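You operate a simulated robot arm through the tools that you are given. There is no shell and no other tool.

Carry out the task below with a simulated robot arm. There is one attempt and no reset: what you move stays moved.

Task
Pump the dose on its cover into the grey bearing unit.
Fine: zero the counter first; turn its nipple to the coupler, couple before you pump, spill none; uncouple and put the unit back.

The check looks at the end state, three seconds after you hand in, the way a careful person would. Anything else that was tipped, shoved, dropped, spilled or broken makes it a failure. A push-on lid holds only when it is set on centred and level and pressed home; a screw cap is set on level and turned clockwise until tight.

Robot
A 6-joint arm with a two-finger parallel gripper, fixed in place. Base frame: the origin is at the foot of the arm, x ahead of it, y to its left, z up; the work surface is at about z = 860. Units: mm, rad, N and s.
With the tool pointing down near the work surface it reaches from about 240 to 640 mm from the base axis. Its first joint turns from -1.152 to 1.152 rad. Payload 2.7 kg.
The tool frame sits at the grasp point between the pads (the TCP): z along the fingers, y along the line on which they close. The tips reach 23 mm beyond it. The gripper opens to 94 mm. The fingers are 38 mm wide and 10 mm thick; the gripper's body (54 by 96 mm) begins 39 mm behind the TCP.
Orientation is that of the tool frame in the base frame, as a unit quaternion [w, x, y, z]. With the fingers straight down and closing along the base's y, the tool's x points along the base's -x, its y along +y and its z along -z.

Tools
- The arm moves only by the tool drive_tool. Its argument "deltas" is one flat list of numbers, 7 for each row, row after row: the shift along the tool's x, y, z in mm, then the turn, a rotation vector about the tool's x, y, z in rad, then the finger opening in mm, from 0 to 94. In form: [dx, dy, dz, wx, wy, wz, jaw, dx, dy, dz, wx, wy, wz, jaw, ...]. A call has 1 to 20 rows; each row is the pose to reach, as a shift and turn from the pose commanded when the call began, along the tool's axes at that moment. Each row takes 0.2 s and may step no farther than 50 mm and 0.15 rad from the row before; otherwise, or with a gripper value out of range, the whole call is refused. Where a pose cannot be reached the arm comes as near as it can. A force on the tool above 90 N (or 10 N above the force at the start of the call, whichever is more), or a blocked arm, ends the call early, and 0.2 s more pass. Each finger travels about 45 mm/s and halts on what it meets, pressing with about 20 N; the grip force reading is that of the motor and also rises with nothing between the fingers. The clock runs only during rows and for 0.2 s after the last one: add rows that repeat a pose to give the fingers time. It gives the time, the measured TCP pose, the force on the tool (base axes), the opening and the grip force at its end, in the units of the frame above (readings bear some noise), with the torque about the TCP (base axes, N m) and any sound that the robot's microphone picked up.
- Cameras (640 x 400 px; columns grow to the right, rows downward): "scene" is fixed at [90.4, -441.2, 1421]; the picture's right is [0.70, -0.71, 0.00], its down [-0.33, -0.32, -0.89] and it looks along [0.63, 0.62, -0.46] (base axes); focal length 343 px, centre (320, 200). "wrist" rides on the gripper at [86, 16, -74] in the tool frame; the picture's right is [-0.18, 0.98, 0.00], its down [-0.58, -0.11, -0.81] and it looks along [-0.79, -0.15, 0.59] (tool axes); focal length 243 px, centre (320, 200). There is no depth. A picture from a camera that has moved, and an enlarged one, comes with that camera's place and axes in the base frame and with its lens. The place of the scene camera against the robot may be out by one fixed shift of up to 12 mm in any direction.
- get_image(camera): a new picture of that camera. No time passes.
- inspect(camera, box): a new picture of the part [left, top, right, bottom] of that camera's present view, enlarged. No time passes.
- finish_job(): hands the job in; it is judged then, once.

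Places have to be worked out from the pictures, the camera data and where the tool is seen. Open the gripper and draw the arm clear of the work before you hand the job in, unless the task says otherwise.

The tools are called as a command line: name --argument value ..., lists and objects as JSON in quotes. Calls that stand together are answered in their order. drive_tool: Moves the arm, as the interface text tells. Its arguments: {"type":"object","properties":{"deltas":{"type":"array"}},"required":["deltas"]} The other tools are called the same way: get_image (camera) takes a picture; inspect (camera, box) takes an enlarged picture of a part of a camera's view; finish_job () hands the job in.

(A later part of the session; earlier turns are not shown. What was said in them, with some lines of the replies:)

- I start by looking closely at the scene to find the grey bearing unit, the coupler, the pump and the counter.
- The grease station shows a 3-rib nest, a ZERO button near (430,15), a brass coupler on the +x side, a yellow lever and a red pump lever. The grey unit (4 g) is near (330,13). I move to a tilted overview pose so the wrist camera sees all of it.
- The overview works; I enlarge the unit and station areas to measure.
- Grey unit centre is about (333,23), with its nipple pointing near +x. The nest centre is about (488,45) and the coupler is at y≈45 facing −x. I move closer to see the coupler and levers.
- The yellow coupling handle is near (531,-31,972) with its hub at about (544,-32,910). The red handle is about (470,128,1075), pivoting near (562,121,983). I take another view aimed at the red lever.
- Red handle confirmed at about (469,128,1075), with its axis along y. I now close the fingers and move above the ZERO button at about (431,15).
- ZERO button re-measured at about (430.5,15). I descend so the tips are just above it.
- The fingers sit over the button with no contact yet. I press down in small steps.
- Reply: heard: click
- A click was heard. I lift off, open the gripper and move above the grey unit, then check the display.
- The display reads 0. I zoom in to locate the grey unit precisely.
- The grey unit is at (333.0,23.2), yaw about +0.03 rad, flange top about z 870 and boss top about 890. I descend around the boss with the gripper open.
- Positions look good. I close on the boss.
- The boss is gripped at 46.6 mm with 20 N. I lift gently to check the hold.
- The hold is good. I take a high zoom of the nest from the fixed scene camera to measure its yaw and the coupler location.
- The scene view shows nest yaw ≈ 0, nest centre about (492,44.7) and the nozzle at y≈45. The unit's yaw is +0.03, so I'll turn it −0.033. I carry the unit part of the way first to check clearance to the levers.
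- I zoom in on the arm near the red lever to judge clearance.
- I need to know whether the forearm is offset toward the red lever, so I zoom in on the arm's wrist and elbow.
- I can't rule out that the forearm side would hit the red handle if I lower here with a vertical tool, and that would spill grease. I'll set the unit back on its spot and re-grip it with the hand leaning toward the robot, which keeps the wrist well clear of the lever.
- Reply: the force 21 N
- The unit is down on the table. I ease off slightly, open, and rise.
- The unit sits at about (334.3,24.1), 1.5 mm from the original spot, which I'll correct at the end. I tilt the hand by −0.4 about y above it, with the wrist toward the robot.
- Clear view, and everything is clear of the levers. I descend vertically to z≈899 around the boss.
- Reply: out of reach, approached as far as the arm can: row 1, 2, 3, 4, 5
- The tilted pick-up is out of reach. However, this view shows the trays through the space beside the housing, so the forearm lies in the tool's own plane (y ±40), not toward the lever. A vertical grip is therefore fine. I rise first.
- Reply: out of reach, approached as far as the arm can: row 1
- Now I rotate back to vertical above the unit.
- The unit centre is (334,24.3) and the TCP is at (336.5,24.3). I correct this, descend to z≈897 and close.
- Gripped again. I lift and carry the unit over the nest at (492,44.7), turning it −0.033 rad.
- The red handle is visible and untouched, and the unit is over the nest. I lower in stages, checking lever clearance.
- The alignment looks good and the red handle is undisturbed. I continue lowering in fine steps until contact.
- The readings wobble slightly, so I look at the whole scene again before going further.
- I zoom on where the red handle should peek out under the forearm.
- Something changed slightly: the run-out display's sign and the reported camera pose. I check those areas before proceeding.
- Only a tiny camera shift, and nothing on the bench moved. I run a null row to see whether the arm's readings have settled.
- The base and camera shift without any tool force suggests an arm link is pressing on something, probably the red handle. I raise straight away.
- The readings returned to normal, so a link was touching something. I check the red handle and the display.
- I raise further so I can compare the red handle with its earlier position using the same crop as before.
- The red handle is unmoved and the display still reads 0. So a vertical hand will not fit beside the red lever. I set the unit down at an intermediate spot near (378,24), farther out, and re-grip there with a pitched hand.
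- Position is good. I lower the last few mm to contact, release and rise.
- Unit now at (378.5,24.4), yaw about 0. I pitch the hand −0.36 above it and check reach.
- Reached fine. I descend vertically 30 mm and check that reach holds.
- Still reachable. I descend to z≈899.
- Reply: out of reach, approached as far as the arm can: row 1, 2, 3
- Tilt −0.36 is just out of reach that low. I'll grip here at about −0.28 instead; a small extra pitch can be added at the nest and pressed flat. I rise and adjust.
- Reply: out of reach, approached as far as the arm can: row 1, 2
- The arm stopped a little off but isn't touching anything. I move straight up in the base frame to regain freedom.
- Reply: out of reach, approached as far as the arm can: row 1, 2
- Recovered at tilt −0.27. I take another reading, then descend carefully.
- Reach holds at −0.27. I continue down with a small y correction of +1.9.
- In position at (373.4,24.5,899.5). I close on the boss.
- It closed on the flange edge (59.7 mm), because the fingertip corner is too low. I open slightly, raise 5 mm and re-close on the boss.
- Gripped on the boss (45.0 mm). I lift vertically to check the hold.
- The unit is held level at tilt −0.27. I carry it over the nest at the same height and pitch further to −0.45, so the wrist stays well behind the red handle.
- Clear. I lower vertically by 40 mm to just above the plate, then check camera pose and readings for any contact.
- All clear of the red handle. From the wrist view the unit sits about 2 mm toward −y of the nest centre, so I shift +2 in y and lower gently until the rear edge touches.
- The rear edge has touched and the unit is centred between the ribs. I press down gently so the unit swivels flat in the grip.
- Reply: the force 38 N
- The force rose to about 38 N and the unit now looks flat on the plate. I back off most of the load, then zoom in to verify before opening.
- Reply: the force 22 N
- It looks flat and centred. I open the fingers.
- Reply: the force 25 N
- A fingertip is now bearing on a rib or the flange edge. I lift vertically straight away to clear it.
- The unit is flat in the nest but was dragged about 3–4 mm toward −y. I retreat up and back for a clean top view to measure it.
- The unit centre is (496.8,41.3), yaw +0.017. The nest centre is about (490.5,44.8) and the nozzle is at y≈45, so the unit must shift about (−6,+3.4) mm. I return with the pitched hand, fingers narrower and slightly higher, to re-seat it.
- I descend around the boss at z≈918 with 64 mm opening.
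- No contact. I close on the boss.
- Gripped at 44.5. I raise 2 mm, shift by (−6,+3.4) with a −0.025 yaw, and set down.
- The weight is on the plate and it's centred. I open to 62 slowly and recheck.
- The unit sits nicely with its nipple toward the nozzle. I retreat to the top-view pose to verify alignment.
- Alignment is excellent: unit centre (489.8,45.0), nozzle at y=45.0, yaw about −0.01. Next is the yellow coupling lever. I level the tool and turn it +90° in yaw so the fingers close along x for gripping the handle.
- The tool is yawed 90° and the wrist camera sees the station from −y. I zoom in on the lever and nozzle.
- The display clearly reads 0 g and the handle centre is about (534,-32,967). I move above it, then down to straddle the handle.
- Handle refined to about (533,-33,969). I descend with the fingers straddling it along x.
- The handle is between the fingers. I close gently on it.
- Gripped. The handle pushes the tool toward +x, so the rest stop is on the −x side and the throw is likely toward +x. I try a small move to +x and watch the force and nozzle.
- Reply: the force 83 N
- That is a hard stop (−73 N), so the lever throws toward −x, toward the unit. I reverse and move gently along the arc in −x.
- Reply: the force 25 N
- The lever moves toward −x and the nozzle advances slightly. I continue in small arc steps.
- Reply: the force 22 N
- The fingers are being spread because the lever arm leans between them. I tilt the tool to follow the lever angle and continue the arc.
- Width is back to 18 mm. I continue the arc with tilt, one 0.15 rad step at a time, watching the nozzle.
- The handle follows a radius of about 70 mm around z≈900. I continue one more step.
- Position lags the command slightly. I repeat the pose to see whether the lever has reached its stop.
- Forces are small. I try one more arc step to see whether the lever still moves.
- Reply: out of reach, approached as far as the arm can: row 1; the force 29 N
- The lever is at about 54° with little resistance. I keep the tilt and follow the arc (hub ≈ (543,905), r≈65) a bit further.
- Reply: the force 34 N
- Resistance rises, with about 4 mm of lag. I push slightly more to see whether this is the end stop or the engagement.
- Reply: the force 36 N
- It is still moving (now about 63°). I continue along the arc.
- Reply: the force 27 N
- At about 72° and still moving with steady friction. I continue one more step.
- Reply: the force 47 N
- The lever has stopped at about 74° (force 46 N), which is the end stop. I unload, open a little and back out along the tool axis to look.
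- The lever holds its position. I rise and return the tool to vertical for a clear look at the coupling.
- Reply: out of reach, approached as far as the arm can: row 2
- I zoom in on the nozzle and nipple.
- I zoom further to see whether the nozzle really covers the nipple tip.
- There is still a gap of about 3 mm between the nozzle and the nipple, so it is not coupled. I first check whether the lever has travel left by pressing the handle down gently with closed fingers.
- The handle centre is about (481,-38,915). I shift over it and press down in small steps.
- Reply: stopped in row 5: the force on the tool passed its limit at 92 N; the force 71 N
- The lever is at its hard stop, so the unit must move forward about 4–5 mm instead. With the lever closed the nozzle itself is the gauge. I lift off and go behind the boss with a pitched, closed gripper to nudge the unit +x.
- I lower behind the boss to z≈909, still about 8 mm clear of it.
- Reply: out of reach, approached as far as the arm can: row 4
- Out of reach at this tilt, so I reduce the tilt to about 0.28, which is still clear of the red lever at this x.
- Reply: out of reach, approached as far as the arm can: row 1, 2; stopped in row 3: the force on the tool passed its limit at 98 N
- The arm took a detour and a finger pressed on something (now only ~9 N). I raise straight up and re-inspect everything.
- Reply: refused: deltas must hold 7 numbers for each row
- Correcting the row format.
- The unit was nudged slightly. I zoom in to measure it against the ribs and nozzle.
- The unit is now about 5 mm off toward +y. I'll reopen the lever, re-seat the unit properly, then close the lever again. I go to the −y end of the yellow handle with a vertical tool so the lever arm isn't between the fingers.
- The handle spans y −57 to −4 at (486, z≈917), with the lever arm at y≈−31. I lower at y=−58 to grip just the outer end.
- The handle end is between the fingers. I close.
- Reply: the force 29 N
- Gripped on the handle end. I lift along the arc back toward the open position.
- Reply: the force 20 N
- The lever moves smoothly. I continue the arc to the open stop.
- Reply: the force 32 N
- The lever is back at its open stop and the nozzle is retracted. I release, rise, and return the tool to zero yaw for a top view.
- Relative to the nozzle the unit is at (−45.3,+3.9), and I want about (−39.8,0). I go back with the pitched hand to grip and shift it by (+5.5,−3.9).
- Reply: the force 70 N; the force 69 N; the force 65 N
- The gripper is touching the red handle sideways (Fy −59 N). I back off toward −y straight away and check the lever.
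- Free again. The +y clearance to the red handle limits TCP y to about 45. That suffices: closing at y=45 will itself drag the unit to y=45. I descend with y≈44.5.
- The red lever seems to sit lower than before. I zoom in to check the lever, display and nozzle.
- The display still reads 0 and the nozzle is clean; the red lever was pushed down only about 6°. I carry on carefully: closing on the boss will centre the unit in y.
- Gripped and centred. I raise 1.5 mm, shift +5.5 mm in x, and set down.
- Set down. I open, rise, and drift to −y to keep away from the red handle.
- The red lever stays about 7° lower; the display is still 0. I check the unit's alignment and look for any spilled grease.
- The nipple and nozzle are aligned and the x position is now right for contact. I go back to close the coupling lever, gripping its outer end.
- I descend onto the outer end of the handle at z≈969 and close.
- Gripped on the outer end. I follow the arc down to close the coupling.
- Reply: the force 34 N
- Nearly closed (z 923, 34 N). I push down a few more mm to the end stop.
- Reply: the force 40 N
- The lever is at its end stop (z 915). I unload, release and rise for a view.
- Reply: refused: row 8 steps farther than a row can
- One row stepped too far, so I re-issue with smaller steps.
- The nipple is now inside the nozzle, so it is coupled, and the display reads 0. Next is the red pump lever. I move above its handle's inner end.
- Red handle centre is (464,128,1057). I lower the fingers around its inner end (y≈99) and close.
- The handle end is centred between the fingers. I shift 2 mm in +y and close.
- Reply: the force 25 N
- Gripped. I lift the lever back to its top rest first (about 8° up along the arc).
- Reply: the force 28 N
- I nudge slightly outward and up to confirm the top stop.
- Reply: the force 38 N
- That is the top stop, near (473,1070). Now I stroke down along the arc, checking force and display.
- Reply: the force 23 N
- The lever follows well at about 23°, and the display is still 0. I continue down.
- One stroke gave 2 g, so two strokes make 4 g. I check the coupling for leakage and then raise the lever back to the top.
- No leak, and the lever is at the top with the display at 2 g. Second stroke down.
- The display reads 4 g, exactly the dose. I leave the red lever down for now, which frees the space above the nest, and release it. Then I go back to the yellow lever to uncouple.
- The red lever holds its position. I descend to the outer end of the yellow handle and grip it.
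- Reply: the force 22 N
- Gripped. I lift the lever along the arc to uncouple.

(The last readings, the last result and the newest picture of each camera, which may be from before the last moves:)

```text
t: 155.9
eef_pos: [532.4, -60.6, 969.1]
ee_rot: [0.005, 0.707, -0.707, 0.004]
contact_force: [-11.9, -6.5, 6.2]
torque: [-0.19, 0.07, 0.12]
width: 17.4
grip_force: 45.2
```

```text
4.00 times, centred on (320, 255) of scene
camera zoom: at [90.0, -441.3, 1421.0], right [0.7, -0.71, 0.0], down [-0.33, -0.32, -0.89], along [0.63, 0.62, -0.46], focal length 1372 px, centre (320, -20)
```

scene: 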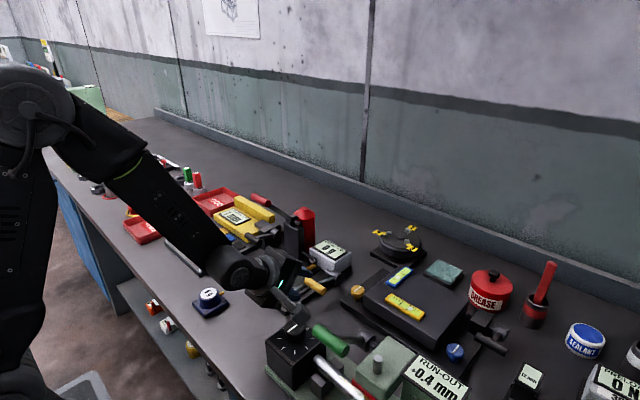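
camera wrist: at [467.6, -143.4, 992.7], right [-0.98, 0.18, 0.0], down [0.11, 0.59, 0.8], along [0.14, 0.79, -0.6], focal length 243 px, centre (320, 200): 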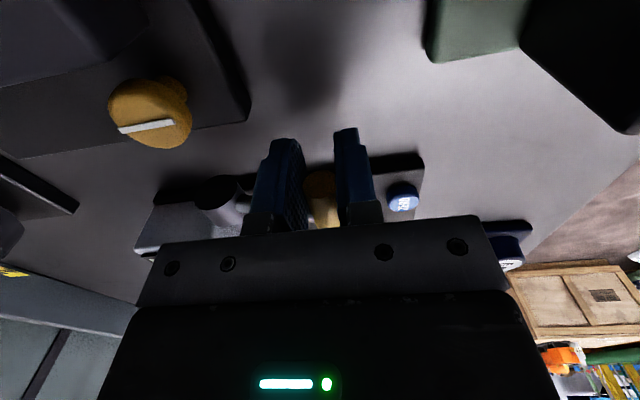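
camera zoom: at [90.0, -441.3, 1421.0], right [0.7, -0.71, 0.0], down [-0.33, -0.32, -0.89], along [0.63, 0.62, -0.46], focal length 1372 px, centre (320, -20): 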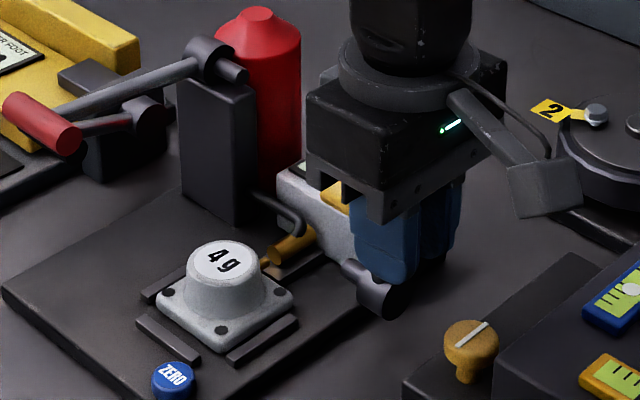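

Uncoupled, with the lever at its open stop. I release, rise, and turn the tool back to zero yaw.

drive_tool --deltas '[0, 1, 0, 0, 0, 0, 20, 0, 1, 0, 0, 0, 0, 34, 0, 1, 0, 0, 0, 0, 46, 0, 1, -35, 0, 0, 0, 46, 0, 1, -75, 0, 0, 0, 46, 0, 1, -115, 0, 0, 0, 46, 0, 1, -150, 0, 0, 0, 46]'

drive_tool --deltas '[-6, 10, 0, 0, 0, 0.148, 60, -12, 20, 0, 0, 0, 0.296, 94, -18, 30, 0, 0, 0, 0.444, 94, -24, 40, 0, 0, 0, 0.592, 94, -30, 50, 0, 0, 0, 0.74, 94, -36, 60, 0, 0, 0, 0.888, 94, -42, 70, 0, 0, 0, 1.036, 94, -48, 80, 0, 0, 0, 1.184, 94, -54, 90, 0, 0, 0, 1.332, 94, -60, 100, 0, 0, 0, 1.48, 94, -66, 110, 0, 0, 0, 1.57, 94, -66, 110, 0, 0, 0, 1.57, 94]'

drive_tool --deltas '[0, 8, 0, 0, 0.1, 0, 80, 0, 16, 0, 0, 0.2, 0, 64, 0, 16, 0, 0, 0.2, 0, 64]'

get_image --camera "wrist"

inspect --camera "wrist" --box '[310, 60, 400, 170]'

```text
t: 157.5
eef_pos: [530.0, -56.4, 1120.2]
ee_rot: [0.005, 0.707, -0.707, 0.002]
contact_force: [0.6, -0.8, 0.3]
torque: [0.0, 0.0, 0.02]
width: 45.7
grip_force: 0.1
```

```text
t: 160.1
eef_pos: [420.5, 8.5, 1116.5]
ee_rot: [-0.001, 0.001, 1.0, -0.005]
contact_force: [-0.8, -0.6, 0.1]
torque: [0.01, 0.01, -0.03]
width: 94.0
grip_force: 0.0
```

```text
t: 160.9
eef_pos: [422.5, 25.0, 1117.7]
ee_rot: [-0.102, 0.0, 0.995, -0.005]
contact_force: [0.0, 0.2, 0.6]
torque: [0.01, -0.01, 0.01]
width: 64.1
grip_force: 0.0
```

```text
taken
camera wrist: at [353.0, 42.3, 1206.9], right [0.18, 0.98, -0.05], down [0.73, -0.1, 0.67], along [0.66, -0.15, -0.74], focal length 243 px, centre (320, 200)
```

wrist: 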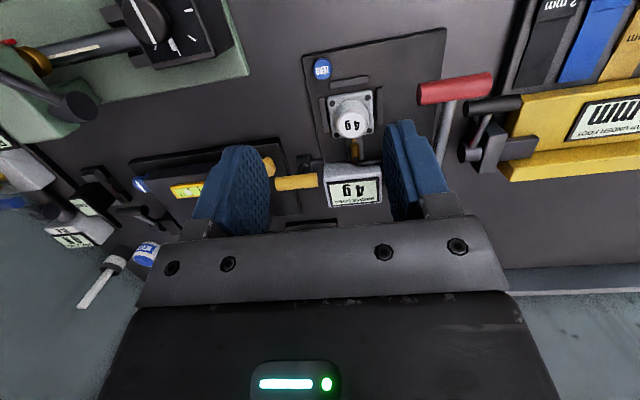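

```text
3.64 times, centred on (355, 115) of wrist
camera zoom: at [353.0, 42.3, 1206.9], right [0.18, 0.98, -0.05], down [0.73, -0.1, 0.67], along [0.66, -0.15, -0.74], focal length 882 px, centre (193, 509)
```

zoom: 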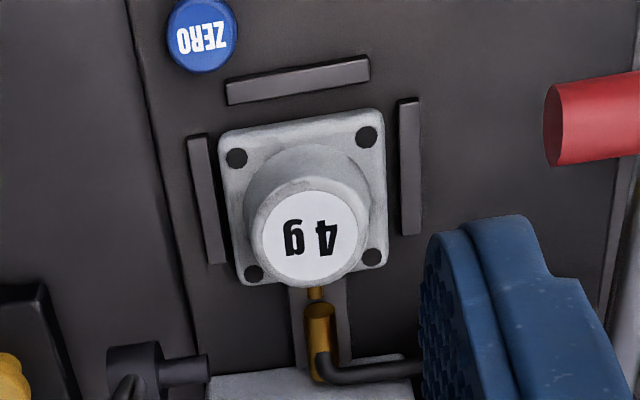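

The unit is at about (496,44). With the red lever down, a vertical grip now fits. I level the tool and move above the unit, keeping TCP x≈492 to stay clear of the yellow handle.

drive_tool --deltas '[-20, 4, 28, 0, -0.05, 0, 64, -40, 8, 56, 0, -0.1, 0, 64, -60, 12.4, 84, 0, -0.15, 0, 64, -80, 16.5, 112, 0, -0.2, 0, 64, -100.5, 20.7, 139.5, 0, -0.2, 0, 64, -100.5, 20.7, 139.5, 0, -0.2, 0, 64]'

drive_tool --deltas '[0, 0, 0, 0, 0, 0, 64]'

get_image --camera "wrist"

inspect --camera "scene" --box '[240, 180, 360, 310]'

```text
t: 162.3
eef_pos: [492.2, 43.2, 959.2]
ee_rot: [0.0, -0.001, 1.0, -0.005]
contact_force: [-0.1, -0.3, 0.3]
torque: [-0.01, -0.02, -0.02]
width: 63.8
grip_force: 0.1
```

```text
t: 162.7
eef_pos: [490.9, 44.2, 960.0]
ee_rot: [-0.001, -0.001, 1.0, -0.005]
contact_force: [-0.3, 0.3, 0.4]
torque: [-0.01, 0.03, 0.02]
width: 64.0
grip_force: 0.0
```

```text
taken
camera wrist: at [406.0, 60.8, 1034.1], right [0.18, 0.98, -0.01], down [0.58, -0.1, 0.81], along [0.79, -0.15, -0.59], focal length 243 px, centre (320, 200)
```

wrist: 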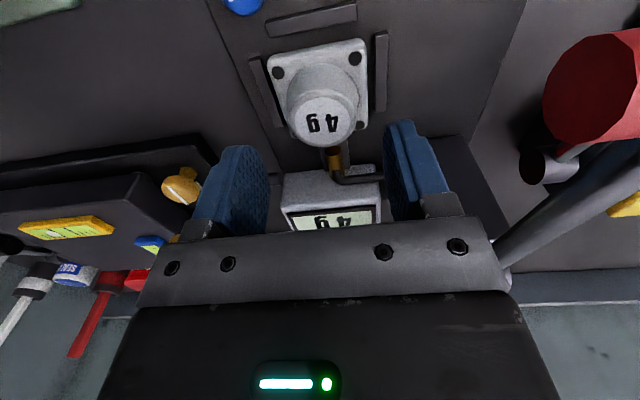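

```text
3.08 times, centred on (300, 245) of scene
camera zoom: at [90.4, -441.2, 1421.0], right [0.7, -0.71, 0.0], down [-0.33, -0.32, -0.89], along [0.63, 0.62, -0.46], focal length 1055 px, centre (382, 62)
```

zoom: 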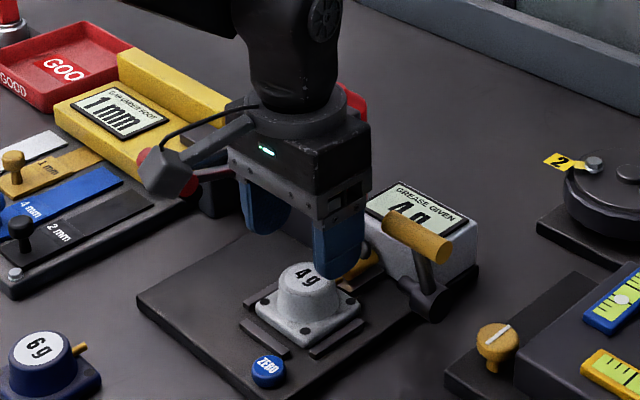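

Clear of both levers. I descend to z≈909 around the boss.

drive_tool --deltas '[-1.5, 0.5, 15, 0, 0, 0, 64, -1.5, 0.5, 30, 0, 0, 0, 64, -1.5, 0.5, 42, 0, 0, 0, 64, -1.5, 0.5, 50.5, 0, 0, 0, 64, -1.5, 0.5, 50.5, 0, 0, 0, 64]'

get_image --camera "wrist"

inspect --camera "scene" --box '[240, 180, 360, 310]'

```text
t: 163.9
eef_pos: [491.7, 44.7, 910.0]
ee_rot: [-0.001, -0.001, 1.0, -0.005]
contact_force: [0.1, -0.6, 0.2]
torque: [0.04, 0.01, 0.0]
width: 64.0
grip_force: 0.0
```

```text
taken
camera wrist: at [407.7, 61.0, 983.7], right [0.18, 0.98, -0.01], down [0.58, -0.1, 0.81], along [0.79, -0.15, -0.59], focal length 243 px, centre (320, 200)
```

wrist: 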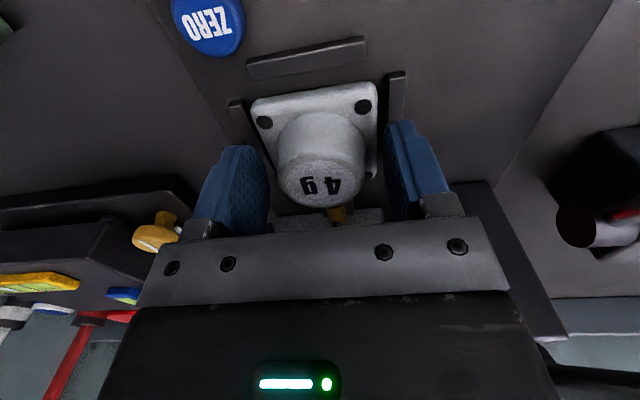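

```text
3.08 times, centred on (300, 245) of scene
camera zoom: at [90.4, -441.2, 1421.0], right [0.7, -0.71, 0.0], down [-0.33, -0.32, -0.89], along [0.63, 0.62, -0.46], focal length 1055 px, centre (382, 62)
```

zoom: 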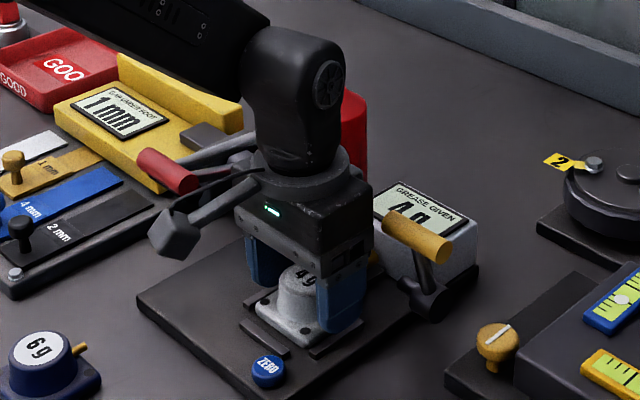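

No contact anywhere. I close on the boss.

drive_tool --deltas '[0, 0, 0, 0, 0, 0, 56, 0, 0, 0, 0, 0, 0, 50, 0, 0, 0, 0, 0, 0, 44, 0, 0, 0, 0, 0, 0, 36, 0, 0, 0, 0, 0, 0, 30, 0, 0, 0, 0, 0, 0, 30]'

drive_tool --deltas '[0, 0, -3, 0, 0, 0, 30, 0, 0, -8, 0, 0, 0, 30, 0, 0, -20, 0, 0, 0, 30, 0, 0, -35, 0, 0, 0, 30, 0, 0, -52, 0, 0, 0, 30, 0, 0, -52, 0, 0, 0, 30]'

get_image --camera "wrist"

inspect --camera "scene" --box '[240, 180, 360, 310]'

```text
t: 165.3
eef_pos: [493.2, 45.2, 910.5]
ee_rot: [0.0, -0.001, 1.0, -0.006]
contact_force: [0.0, 6.9, 0.9]
torque: [0.1, -0.06, -0.15]
width: 53.7
grip_force: 19.9
```

```text
t: 166.7
eef_pos: [494.2, 44.4, 962.6]
ee_rot: [0.0, -0.001, 1.0, -0.005]
contact_force: [-0.3, -0.3, -4.0]
torque: [0.01, 0.02, 0.0]
width: 53.0
grip_force: 19.8
```

```text
taken
camera wrist: at [407.6, 61.9, 1036.2], right [0.18, 0.98, -0.01], down [0.58, -0.1, 0.81], along [0.79, -0.15, -0.59], focal length 243 px, centre (320, 200)
```

wrist: 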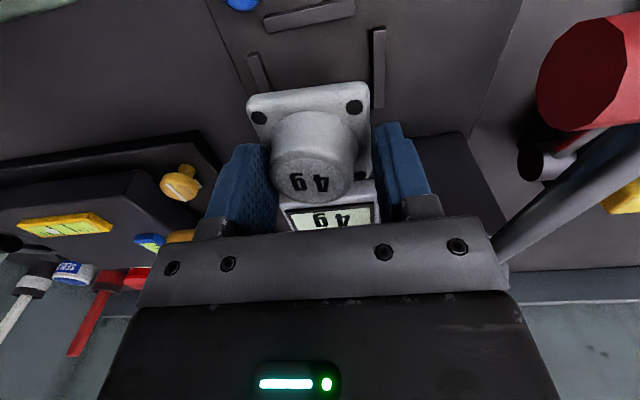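

```text
3.08 times, centred on (300, 245) of scene
camera zoom: at [90.5, -441.1, 1421.0], right [0.7, -0.71, 0.0], down [-0.33, -0.32, -0.89], along [0.63, 0.62, -0.46], focal length 1055 px, centre (382, 62)
```

zoom: 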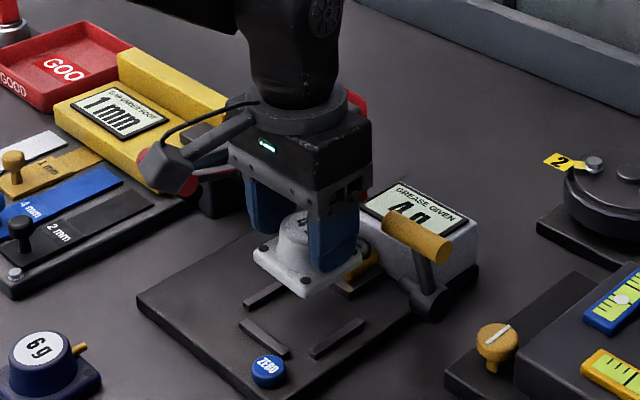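

It lifted, but the opening is 53 mm instead of 46. I zoom in to see how it's held.

inspect --camera "wrist" --box '[220, 60, 420, 240]'

inspect --camera "scene" --box '[280, 220, 350, 280]'

```text
2.22 times, centred on (320, 150) of wrist
camera zoom: at [407.6, 61.9, 1036.2], right [0.18, 0.98, -0.01], down [0.58, -0.1, 0.81], along [0.79, -0.15, -0.59], focal length 539 px, centre (320, 311)
```

zoom: 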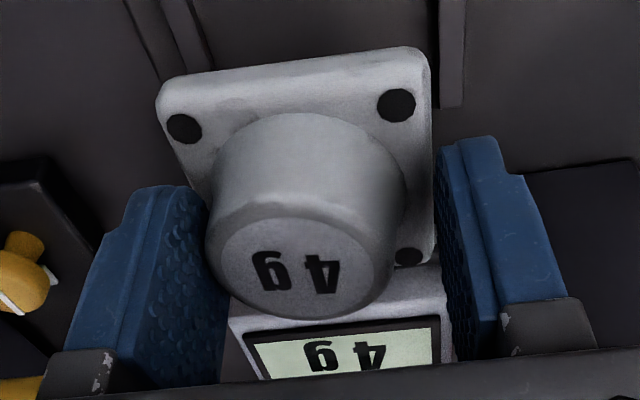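

```text
6.67 times, centred on (315, 250) of scene
camera zoom: at [90.5, -441.1, 1421.0], right [0.7, -0.71, 0.0], down [-0.33, -0.32, -0.89], along [0.63, 0.62, -0.46], focal length 2286 px, centre (353, -133)
```

zoom: 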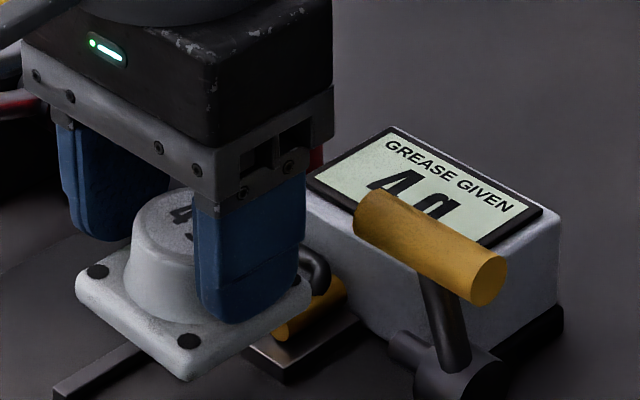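

The +y finger holds the flange edge and the −y finger the boss. It's secure, with the unit centre offset (+4.4,−3.4) from the TCP and yaw about −0.05. I carry it slowly back toward its original spot, turning +0.08.

drive_tool --deltas '[25, -3, 0, 0, 0, -0.01, 30, 50, -6, 0, 0, 0, -0.025, 30, 75, -9, 0, 0, 0, -0.04, 30, 100, -12, 0, 0, 0, -0.05, 30, 125, -15, 0, 0, 0, -0.065, 30, 150, -17.5, 0, 0, 0, -0.08, 30, 165.4, -18.6, 0, 0, 0, -0.08, 30, 165.4, -18.6, 0, 0, 0, -0.08, 30]'

drive_tool --deltas '[0, 0, 0, 0, 0, 0, 30]'

get_image --camera "wrist"

inspect --camera "scene" --box '[190, 220, 330, 350]'

```text
t: 168.5
eef_pos: [328.2, 25.7, 962.2]
ee_rot: [0.0, -0.042, 0.999, -0.005]
contact_force: [-0.4, 0.2, -4.7]
torque: [0.01, 0.0, -0.01]
width: 53.2
grip_force: 20.5
```

```text
t: 168.9
eef_pos: [329.0, 25.3, 962.9]
ee_rot: [-0.001, -0.042, 0.999, -0.006]
contact_force: [-0.9, 0.2, -4.6]
torque: [0.02, 0.06, 0.0]
width: 53.2
grip_force: 20.1
```

```text
taken
camera wrist: at [241.3, 36.2, 1036.4], right [0.1, 0.99, -0.01], down [0.59, -0.05, 0.81], along [0.8, -0.09, -0.59], focal length 243 px, centre (320, 200)
```

wrist: 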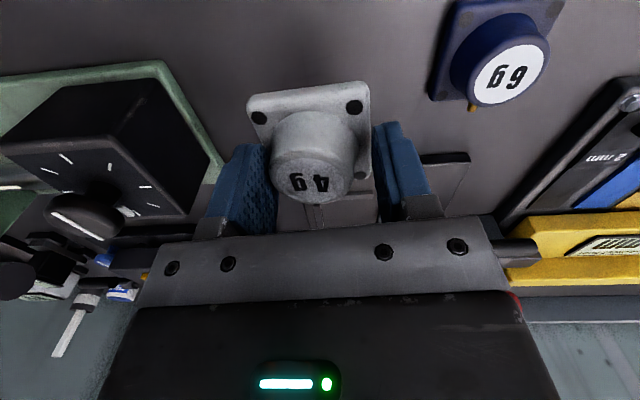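

```text
3.08 times, centred on (260, 285) of scene
camera zoom: at [90.4, -441.2, 1421.0], right [0.7, -0.71, 0.0], down [-0.33, -0.32, -0.89], along [0.63, 0.62, -0.46], focal length 1055 px, centre (505, -62)
```

zoom: 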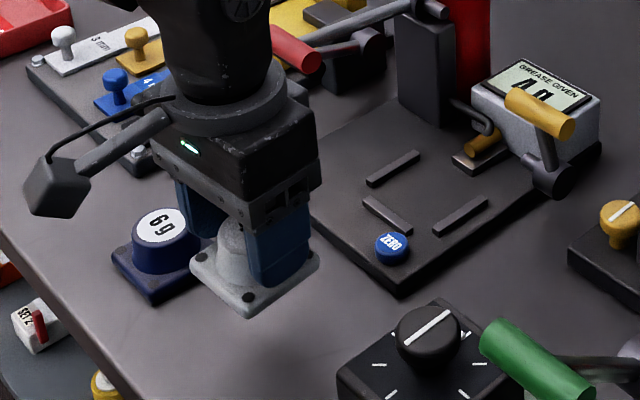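

In place above the original spot. I lower toward the table.

drive_tool --deltas '[0, 0, 20, 0, 0, 0, 30, 0, 0, 40, 0, 0, 0, 30, 0, 0, 52, 0, 0, 0, 30, 0, 0, 57, 0, 0, 0, 30, 0, 0, 57, 0, 0, 0, 30]'

drive_tool --deltas '[0, 0, 1.5, 0, 0, 0, 30, 0, 0, 3, 0, 0, 0, 30, 0, 0, 4.5, 0, 0, 0, 30]'

```text
t: 170.1
eef_pos: [328.2, 23.0, 905.3]
ee_rot: [-0.001, -0.04, 0.999, -0.005]
contact_force: [0.4, -0.5, -4.3]
torque: [0.03, -0.02, -0.03]
width: 53.1
grip_force: 20.2
```

```text
t: 170.9
eef_pos: [327.5, 25.3, 901.2]
ee_rot: [0.0, -0.041, 0.999, -0.006]
contact_force: [-3.4, 0.0, 2.4]
torque: [-0.17, -0.1, -0.06]
width: 53.0
grip_force: 19.9
```

It is just touching. I settle it another 0.8 mm, then open and rise.

drive_tool --deltas '[0, 0, 0.8, 0, 0, 0, 30, 0, 0, 0.8, 0, 0, 0, 30]'

drive_tool --deltas '[0, 0, -0.3, 0, 0, 0, 56, 0, 0, -0.3, 0, 0, 0, 66, 0, 0, -0.3, 0, 0, 0, 80, 0, 0, -0.3, 0, 0, 0, 94, 0, 0, -0.3, 0, 0, 0, 94, 0, 0, -40, 0, 0, 0, 94, 0, 0, -80, 0, 0, 0, 94, 0, 0, -101, 0, 0, 0, 94, 0, 0, -101, 0, 0, 0, 94]'

inspect --camera "scene" --box '[215, 295, 285, 350]'

inspect --camera "wrist" --box '[250, 0, 390, 120]'

```text
t: 171.5
eef_pos: [328.7, 24.9, 899.9]
ee_rot: [-0.001, -0.041, 0.999, -0.006]
contact_force: [-2.4, 3.2, 5.5]
torque: [-0.2, 0.02, -0.06]
width: 53.1
grip_force: 20.2
```

```text
t: 173.5
eef_pos: [328.2, 27.7, 1002.6]
ee_rot: [0.0, -0.041, 0.999, -0.005]
contact_force: [0.4, 0.7, 0.4]
torque: [0.02, -0.01, 0.02]
width: 94.1
grip_force: 0.1
```

```text
7.27 times, centred on (250, 322) of scene
camera zoom: at [90.4, -441.2, 1421.0], right [0.7, -0.71, 0.0], down [-0.33, -0.32, -0.89], along [0.63, 0.62, -0.46], focal length 2494 px, centre (829, -691)
```

zoom: 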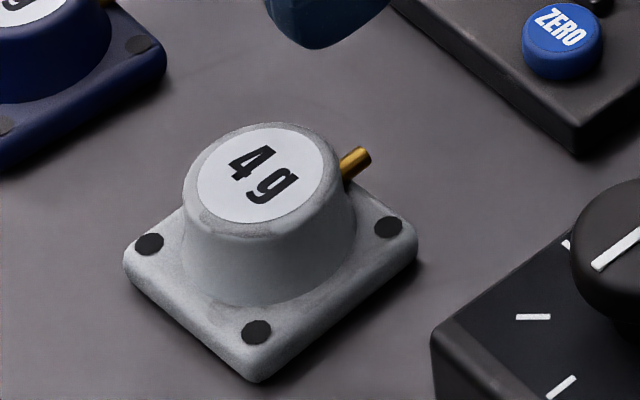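

```text
3.33 times, centred on (320, 60) of wrist
camera zoom: at [242.6, 36.7, 1076.2], right [0.1, 0.99, -0.01], down [0.59, -0.05, 0.81], along [0.8, -0.09, -0.59], focal length 809 px, centre (320, 667)
```

zoom: 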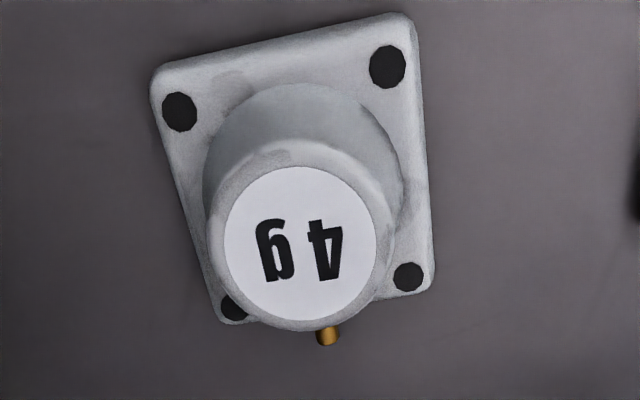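

The unit is back, but yawed about +0.06 and 2 mm off its original pose. I re-grip it properly and correct that.

drive_tool --deltas '[-3.5, -6.1, 30, 0, 0, 0, 94, -3.5, -6.1, 70, 0, 0, 0, 94, -3.5, -6.1, 92, 0, 0, 0, 80, -3.5, -6.1, 102, 0, 0, 0, 76, -3.5, -6.1, 102, 0, 0, 0, 76]'

get_image --camera "wrist"

drive_tool --deltas '[0, 0, 0, 0, 0, 0, 60, 0, 0, 0, 0, 0, 0, 52, 0, 0, 0, 0, 0, 0, 46, 0, 0, 0, 0, 0, 0, 38, 0, 0, 0, 0, 0, 0, 30]'

```text
t: 174.7
eef_pos: [330.8, 19.2, 898.3]
ee_rot: [-0.001, -0.041, 0.999, -0.005]
contact_force: [0.6, -0.2, 0.1]
torque: [-0.01, 0.01, -0.03]
width: 76.2
grip_force: 0.0
```

```text
taken
camera wrist: at [245.4, 28.2, 972.7], right [0.1, 0.99, -0.01], down [0.59, -0.05, 0.81], along [0.8, -0.09, -0.59], focal length 243 px, centre (320, 200)
```

wrist: 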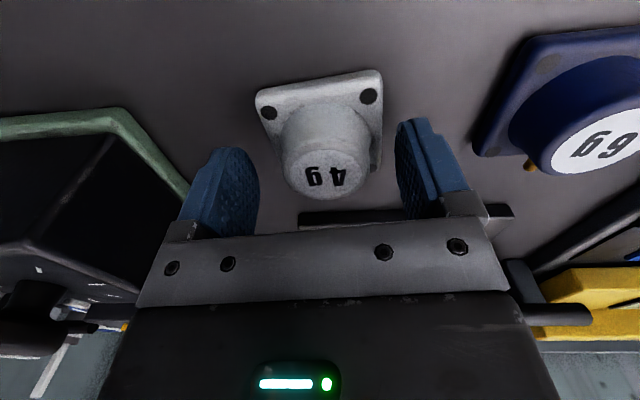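

```text
t: 175.9
eef_pos: [331.8, 18.9, 898.5]
ee_rot: [0.0, -0.041, 0.999, -0.005]
contact_force: [-0.3, 0.7, 0.1]
torque: [0.01, -0.03, 0.02]
width: 46.8
grip_force: 20.2
```

Gripped properly at 46.8 mm. I lift 2 mm, shift by (+0.7,+3.7), yaw −0.06, and set down.

drive_tool --deltas '[0, 0, -3, 0, 0, 0, 30, -0.5, 1.8, -3, 0, 0, 0.03, 30, -1, 3.6, -3, 0, 0, 0.06, 30, -1, 3.6, -3, 0, 0, 0.06, 30, -1, 3.6, -1, 0, 0, 0.06, 30, -1, 3.6, 0.3, 0, 0, 0.06, 30, -1, 3.6, 0.3, 0, 0, 0.06, 30]'

drive_tool --deltas '[0, 0, 0, 0, 0, 0, 54, 0, 0, 0, 0, 0, 0, 66, 0, 0, 0, 0, 0, 0, 80, 0, 0, 0, 0, 0, 0, 94, 0, 0, -40, 0, 0, 0, 94, 0, 0, -80, 0, 0, 0, 94, 0, 0, -104, 0, 0, 0, 94, 0, 0, -104, 0, 0, 0, 94]'

inspect --camera "scene" --box '[215, 295, 285, 350]'

get_image --camera "scene"

```text
t: 177.5
eef_pos: [332.4, 22.2, 899.3]
ee_rot: [-0.001, -0.011, 1.0, -0.005]
contact_force: [0.1, 0.1, -4.7]
torque: [0.0, 0.01, -0.02]
width: 46.1
grip_force: 19.8
```

```text
t: 179.3
eef_pos: [333.1, 23.0, 1002.7]
ee_rot: [-0.001, -0.011, 1.0, -0.005]
contact_force: [0.4, 0.2, -0.6]
torque: [-0.01, 0.0, 0.02]
width: 94.0
grip_force: 0.2
```

```text
7.27 times, centred on (250, 322) of scene
camera zoom: at [90.4, -441.2, 1421.0], right [0.7, -0.71, 0.0], down [-0.33, -0.32, -0.89], along [0.63, 0.62, -0.46], focal length 2494 px, centre (829, -691)
```

zoom: 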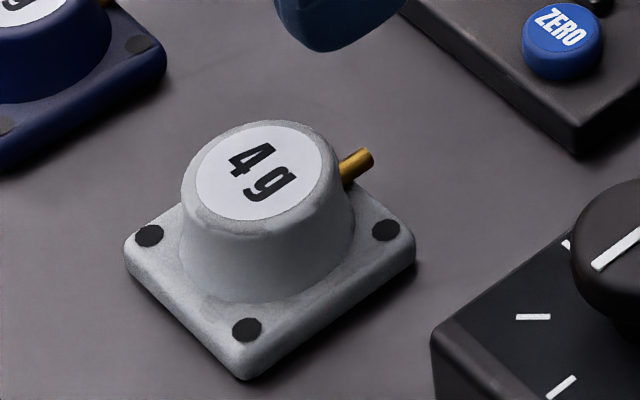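

```text
taken
```

scene: 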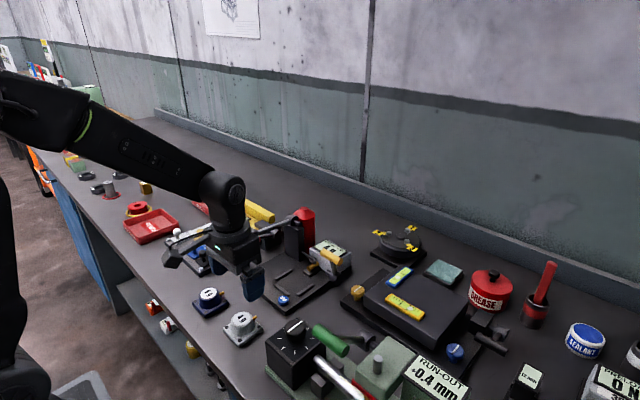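

The unit is back within about 1 mm and yaw of its original pose. Last, I restore the red pump lever to its raised rest position. I rise, turn 90° and move above its handle.

drive_tool --deltas '[0, 0, -40, 0, 0, 0, 60, 0, 0, -80, 0, 0, 0, 46, 0, 0, -108, 0, 0, 0, 46]'

drive_tool --deltas '[-10, 7, 0, 0, 0, -0.14, 46, -20, 14, 0, 0, 0, -0.28, 46, -30, 21, 0, 0, 0, -0.42, 46, -40, 28, 0, 0, 0, -0.56, 46, -50, 35, 0, 0, 0, -0.7, 46, -60, 42, 0, 0, 0, -0.84, 46, -70, 49, 0, 0, 0, -0.98, 46, -80, 56, 0, 0, 0, -1.12, 46, -90, 63, 0, 0, 0, -1.26, 46, -98, 69, 0, 0, 0, -1.4, 46, -105.7, 74.7, 0, 0, 0, -1.548, 46, -105.7, 74.7, 0, 0, 0, -1.548, 46]'

get_image --camera "wrist"

inspect --camera "scene" --box '[220, 150, 380, 290]'

```text
t: 180.1
eef_pos: [332.8, 24.6, 1110.7]
ee_rot: [-0.001, -0.011, 1.0, -0.005]
contact_force: [-0.3, 0.2, -0.3]
torque: [-0.05, -0.01, 0.04]
width: 46.1
grip_force: 0.1
```

```text
t: 182.7
eef_pos: [437.8, 101.2, 1111.0]
ee_rot: [0.005, 0.708, -0.706, 0.002]
contact_force: [-0.9, -0.3, -0.3]
torque: [0.01, 0.0, 0.0]
width: 46.1
grip_force: 0.1
```

```text
taken
camera wrist: at [422.1, 16.4, 1185.2], right [-0.98, 0.18, 0.0], down [0.11, 0.59, 0.8], along [0.15, 0.79, -0.6], focal length 243 px, centre (320, 200)
```

wrist: 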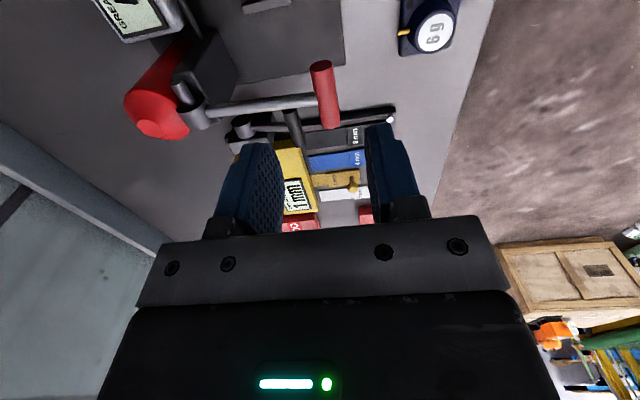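

```text
2.86 times, centred on (300, 220) of scene
camera zoom: at [90.4, -441.1, 1421.0], right [0.7, -0.71, 0.0], down [-0.33, -0.32, -0.89], along [0.63, 0.62, -0.46], focal length 980 px, centre (377, 143)
```

zoom: 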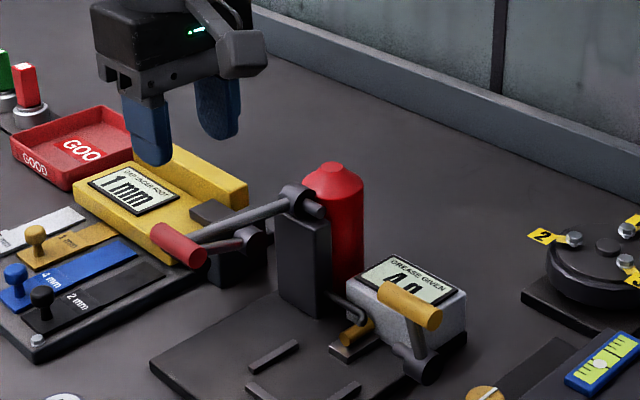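

I descend onto the inner end of the red handle at z≈988 and grip.

drive_tool --deltas '[0, 0.5, 40, 0, 0, 0, 46, 0, 0.5, 80, 0, 0, 0, 46, 0, 0.5, 110, 0, 0, 0, 46, 0, 0.5, 123, 0, 0, 0, 46, 0, 0.5, 123, 0, 0, 0, 46]'

get_image --camera "wrist"

drive_tool --deltas '[0, 0, 0, 0, 0, 0, 34, 0, 0, 0, 0, 0, 0, 24, 0, 0, 0, 0, 0, 0, 16, 0, 0, 0, 0, 0, 0, 8, 0, 0, 0, 0, 0, 0, 8]'

```text
t: 183.9
eef_pos: [436.6, 100.6, 988.0]
ee_rot: [0.004, 0.707, -0.707, 0.003]
contact_force: [-0.1, 0.2, -0.5]
torque: [0.03, 0.01, -0.03]
width: 45.8
grip_force: 0.1
```

```text
taken
camera wrist: at [421.3, 14.4, 1062.8], right [-0.98, 0.19, 0.0], down [0.11, 0.59, 0.8], along [0.15, 0.79, -0.6], focal length 243 px, centre (320, 200)
```

wrist: 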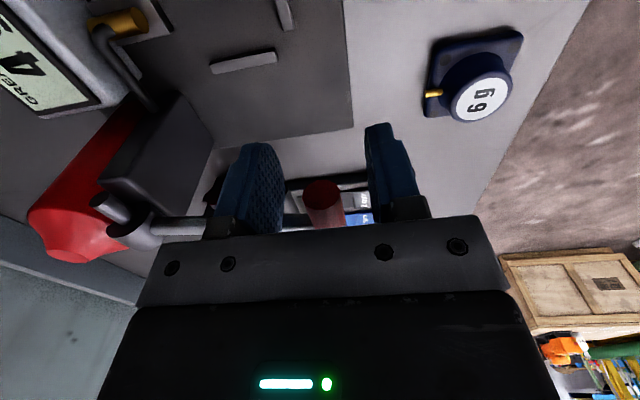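

```text
t: 185.1
eef_pos: [436.2, 99.2, 987.7]
ee_rot: [-0.004, -0.706, 0.708, -0.003]
contact_force: [-2.5, -0.4, -0.8]
torque: [0.02, -0.03, 0.08]
width: 17.6
grip_force: 44.9
```

Gripped. I raise the lever along the arc to its top rest, as before.

drive_tool --deltas '[0, -0.5, -7.5, 0, 0, 0, 8, 0, -1.4, -15.2, 0, 0, 0, 8, 0, -2.8, -22.6, 0, 0, 0, 8, 0, -4.7, -30, 0, 0, 0, 8, 0, -7, -37.2, 0, 0, 0, 8, 0, -9.8, -44.3, 0, 0, 0, 8, 0, -13, -51.2, 0, 0, 0, 8, 0, -16.6, -57.9, 0, 0, 0, 8, 0, -20.6, -64.4, 0, 0, 0, 8, 0, -24.9, -70.6, 0, 0, 0, 8, 0, -30, -76.8, 0, 0, 0, 8, 0, -34.8, -82, 0, 0, 0, 8, 0, -34.8, -83, 0, 0, 0, 8]'

inspect --camera "scene" --box '[220, 150, 380, 290]'

```text
t: 187.9
eef_pos: [472.6, 100.8, 1070.9]
ee_rot: [-0.004, -0.706, 0.708, -0.003]
contact_force: [-6.0, -4.6, -1.0]
torque: [-0.47, 0.29, 0.09]
width: 17.8
grip_force: 45.0
```

```text
2.86 times, centred on (300, 220) of scene
camera zoom: at [90.2, -441.3, 1421.0], right [0.7, -0.71, 0.0], down [-0.33, -0.32, -0.89], along [0.63, 0.62, -0.46], focal length 980 px, centre (377, 143)
```

zoom: 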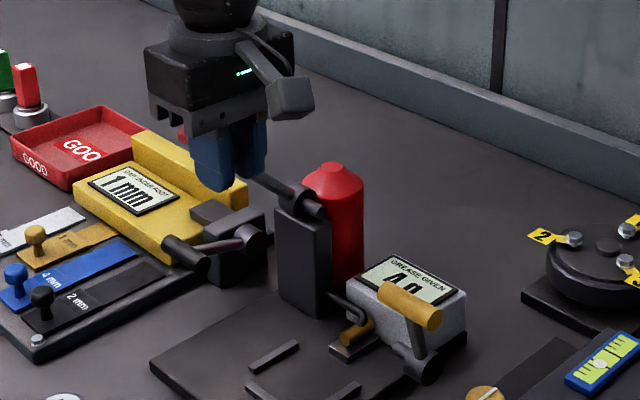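

The lever is back at the top. I release it and rise straight up, clear of everything.

drive_tool --deltas '[0, 0, 0, 0, 0, 0, 20, 0, 0, 0, 0, 0, 0, 34, 0, 0, 0, 0, 0, 0, 46, 0, 0, -30, 0, 0, 0, 46, 0, 0, -70, 0, 0, 0, 46, 0, 0, -110, 0, 0, 0, 60, 10, 25, -135, 0, 0, 0, 80, 20, 60, -150, 0, 0, 0, 94, 30, 95, -155, 0, 0, 0, 94, 30, 95, -155, 0, 0, 0, 94]'

get_image --camera "scene"

inspect --camera "scene" --box '[220, 170, 380, 310]'

inspect --camera "scene" --box '[290, 235, 360, 290]'

inspect --camera "scene" --box '[180, 260, 340, 360]'

```text
t: 190.1
eef_pos: [376.5, 73.5, 1226.6]
ee_rot: [0.005, 0.707, -0.707, 0.003]
contact_force: [0.2, -0.6, -0.2]
torque: [0.04, 0.02, -0.02]
width: 94.3
grip_force: 0.0
```

```text
taken
```

scene: 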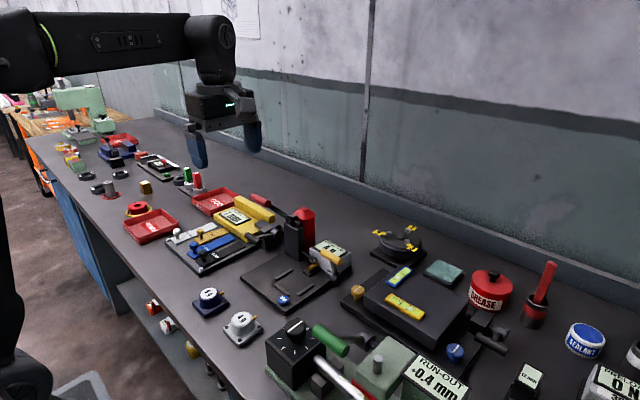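

```text
2.86 times, centred on (300, 240) of scene
camera zoom: at [90.4, -441.2, 1421.0], right [0.7, -0.71, 0.0], down [-0.33, -0.32, -0.89], along [0.63, 0.62, -0.46], focal length 980 px, centre (377, 86)
```

zoom: 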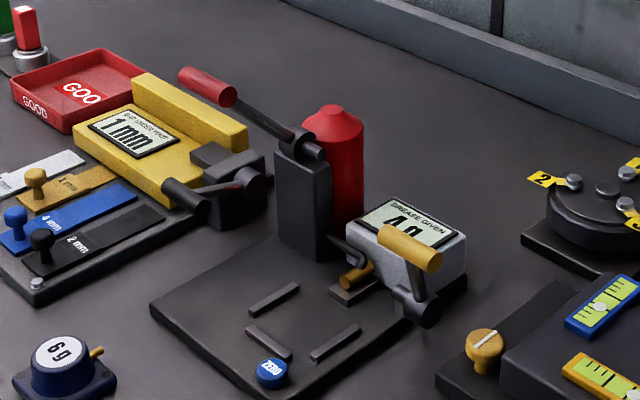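

```text
7.27 times, centred on (325, 262) of scene
camera zoom: at [90.4, -441.2, 1421.0], right [0.7, -0.71, 0.0], down [-0.33, -0.32, -0.89], along [0.63, 0.62, -0.46], focal length 2494 px, centre (284, -254)
```

zoom: 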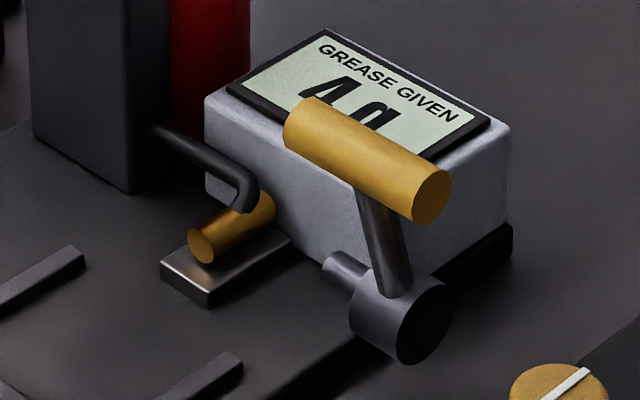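

```text
4.00 times, centred on (260, 310) of scene
camera zoom: at [90.4, -441.2, 1421.0], right [0.7, -0.71, 0.0], down [-0.33, -0.32, -0.89], along [0.63, 0.62, -0.46], focal length 1372 px, centre (560, -240)
```

zoom: 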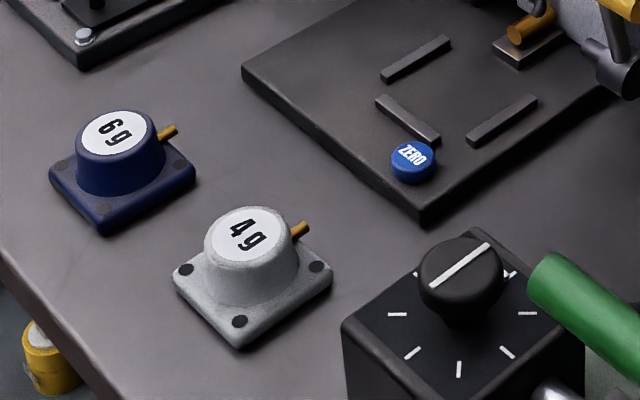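

Everything is in order. The counter shows 4 g, the coupler is retracted with its lever at the open rest, and the pump lever is raised. No grease is visible, the grey unit is back in its place, and the arm is clear with the gripper open. I hand in the job.

finish_job

```text
The job is handed in.
```

The grey unit got its 4 g dose and the job is handed in. I couldn't see the judge's result.

- **Counter:** I zeroed it first. Two pump strokes of 2 g each brought it to 4 g, and it still shows 4 g.
- **Coupling:** The nipple faced the coupler when I closed the coupling lever. The first time I closed it, the nozzle stopped about 3 mm short of the nipple. I reopened it, moved the unit forward and closed it again before pumping. No grease showed around the nozzle at any point.
- **Unit:** It is uncoupled and back in its original spot, within about 1 mm and at nearly the same angle.
- **Levers:** The coupling lever is open and the pump lever is raised, as they were at the start.

Some things did not go cleanly:

- **Pump lever bumped:** While nothing was coupled, the arm touched the pump lever twice. The first touch left it where it was. The second moved it down about 7°; the counter stayed at 0 and I saw no leak. I raised the lever back up before pumping.
- **Unit knocked in the nest:** A fingertip struck the unit hard once and pushed it about 4 mm sideways, so I re-seated it before the final coupling.
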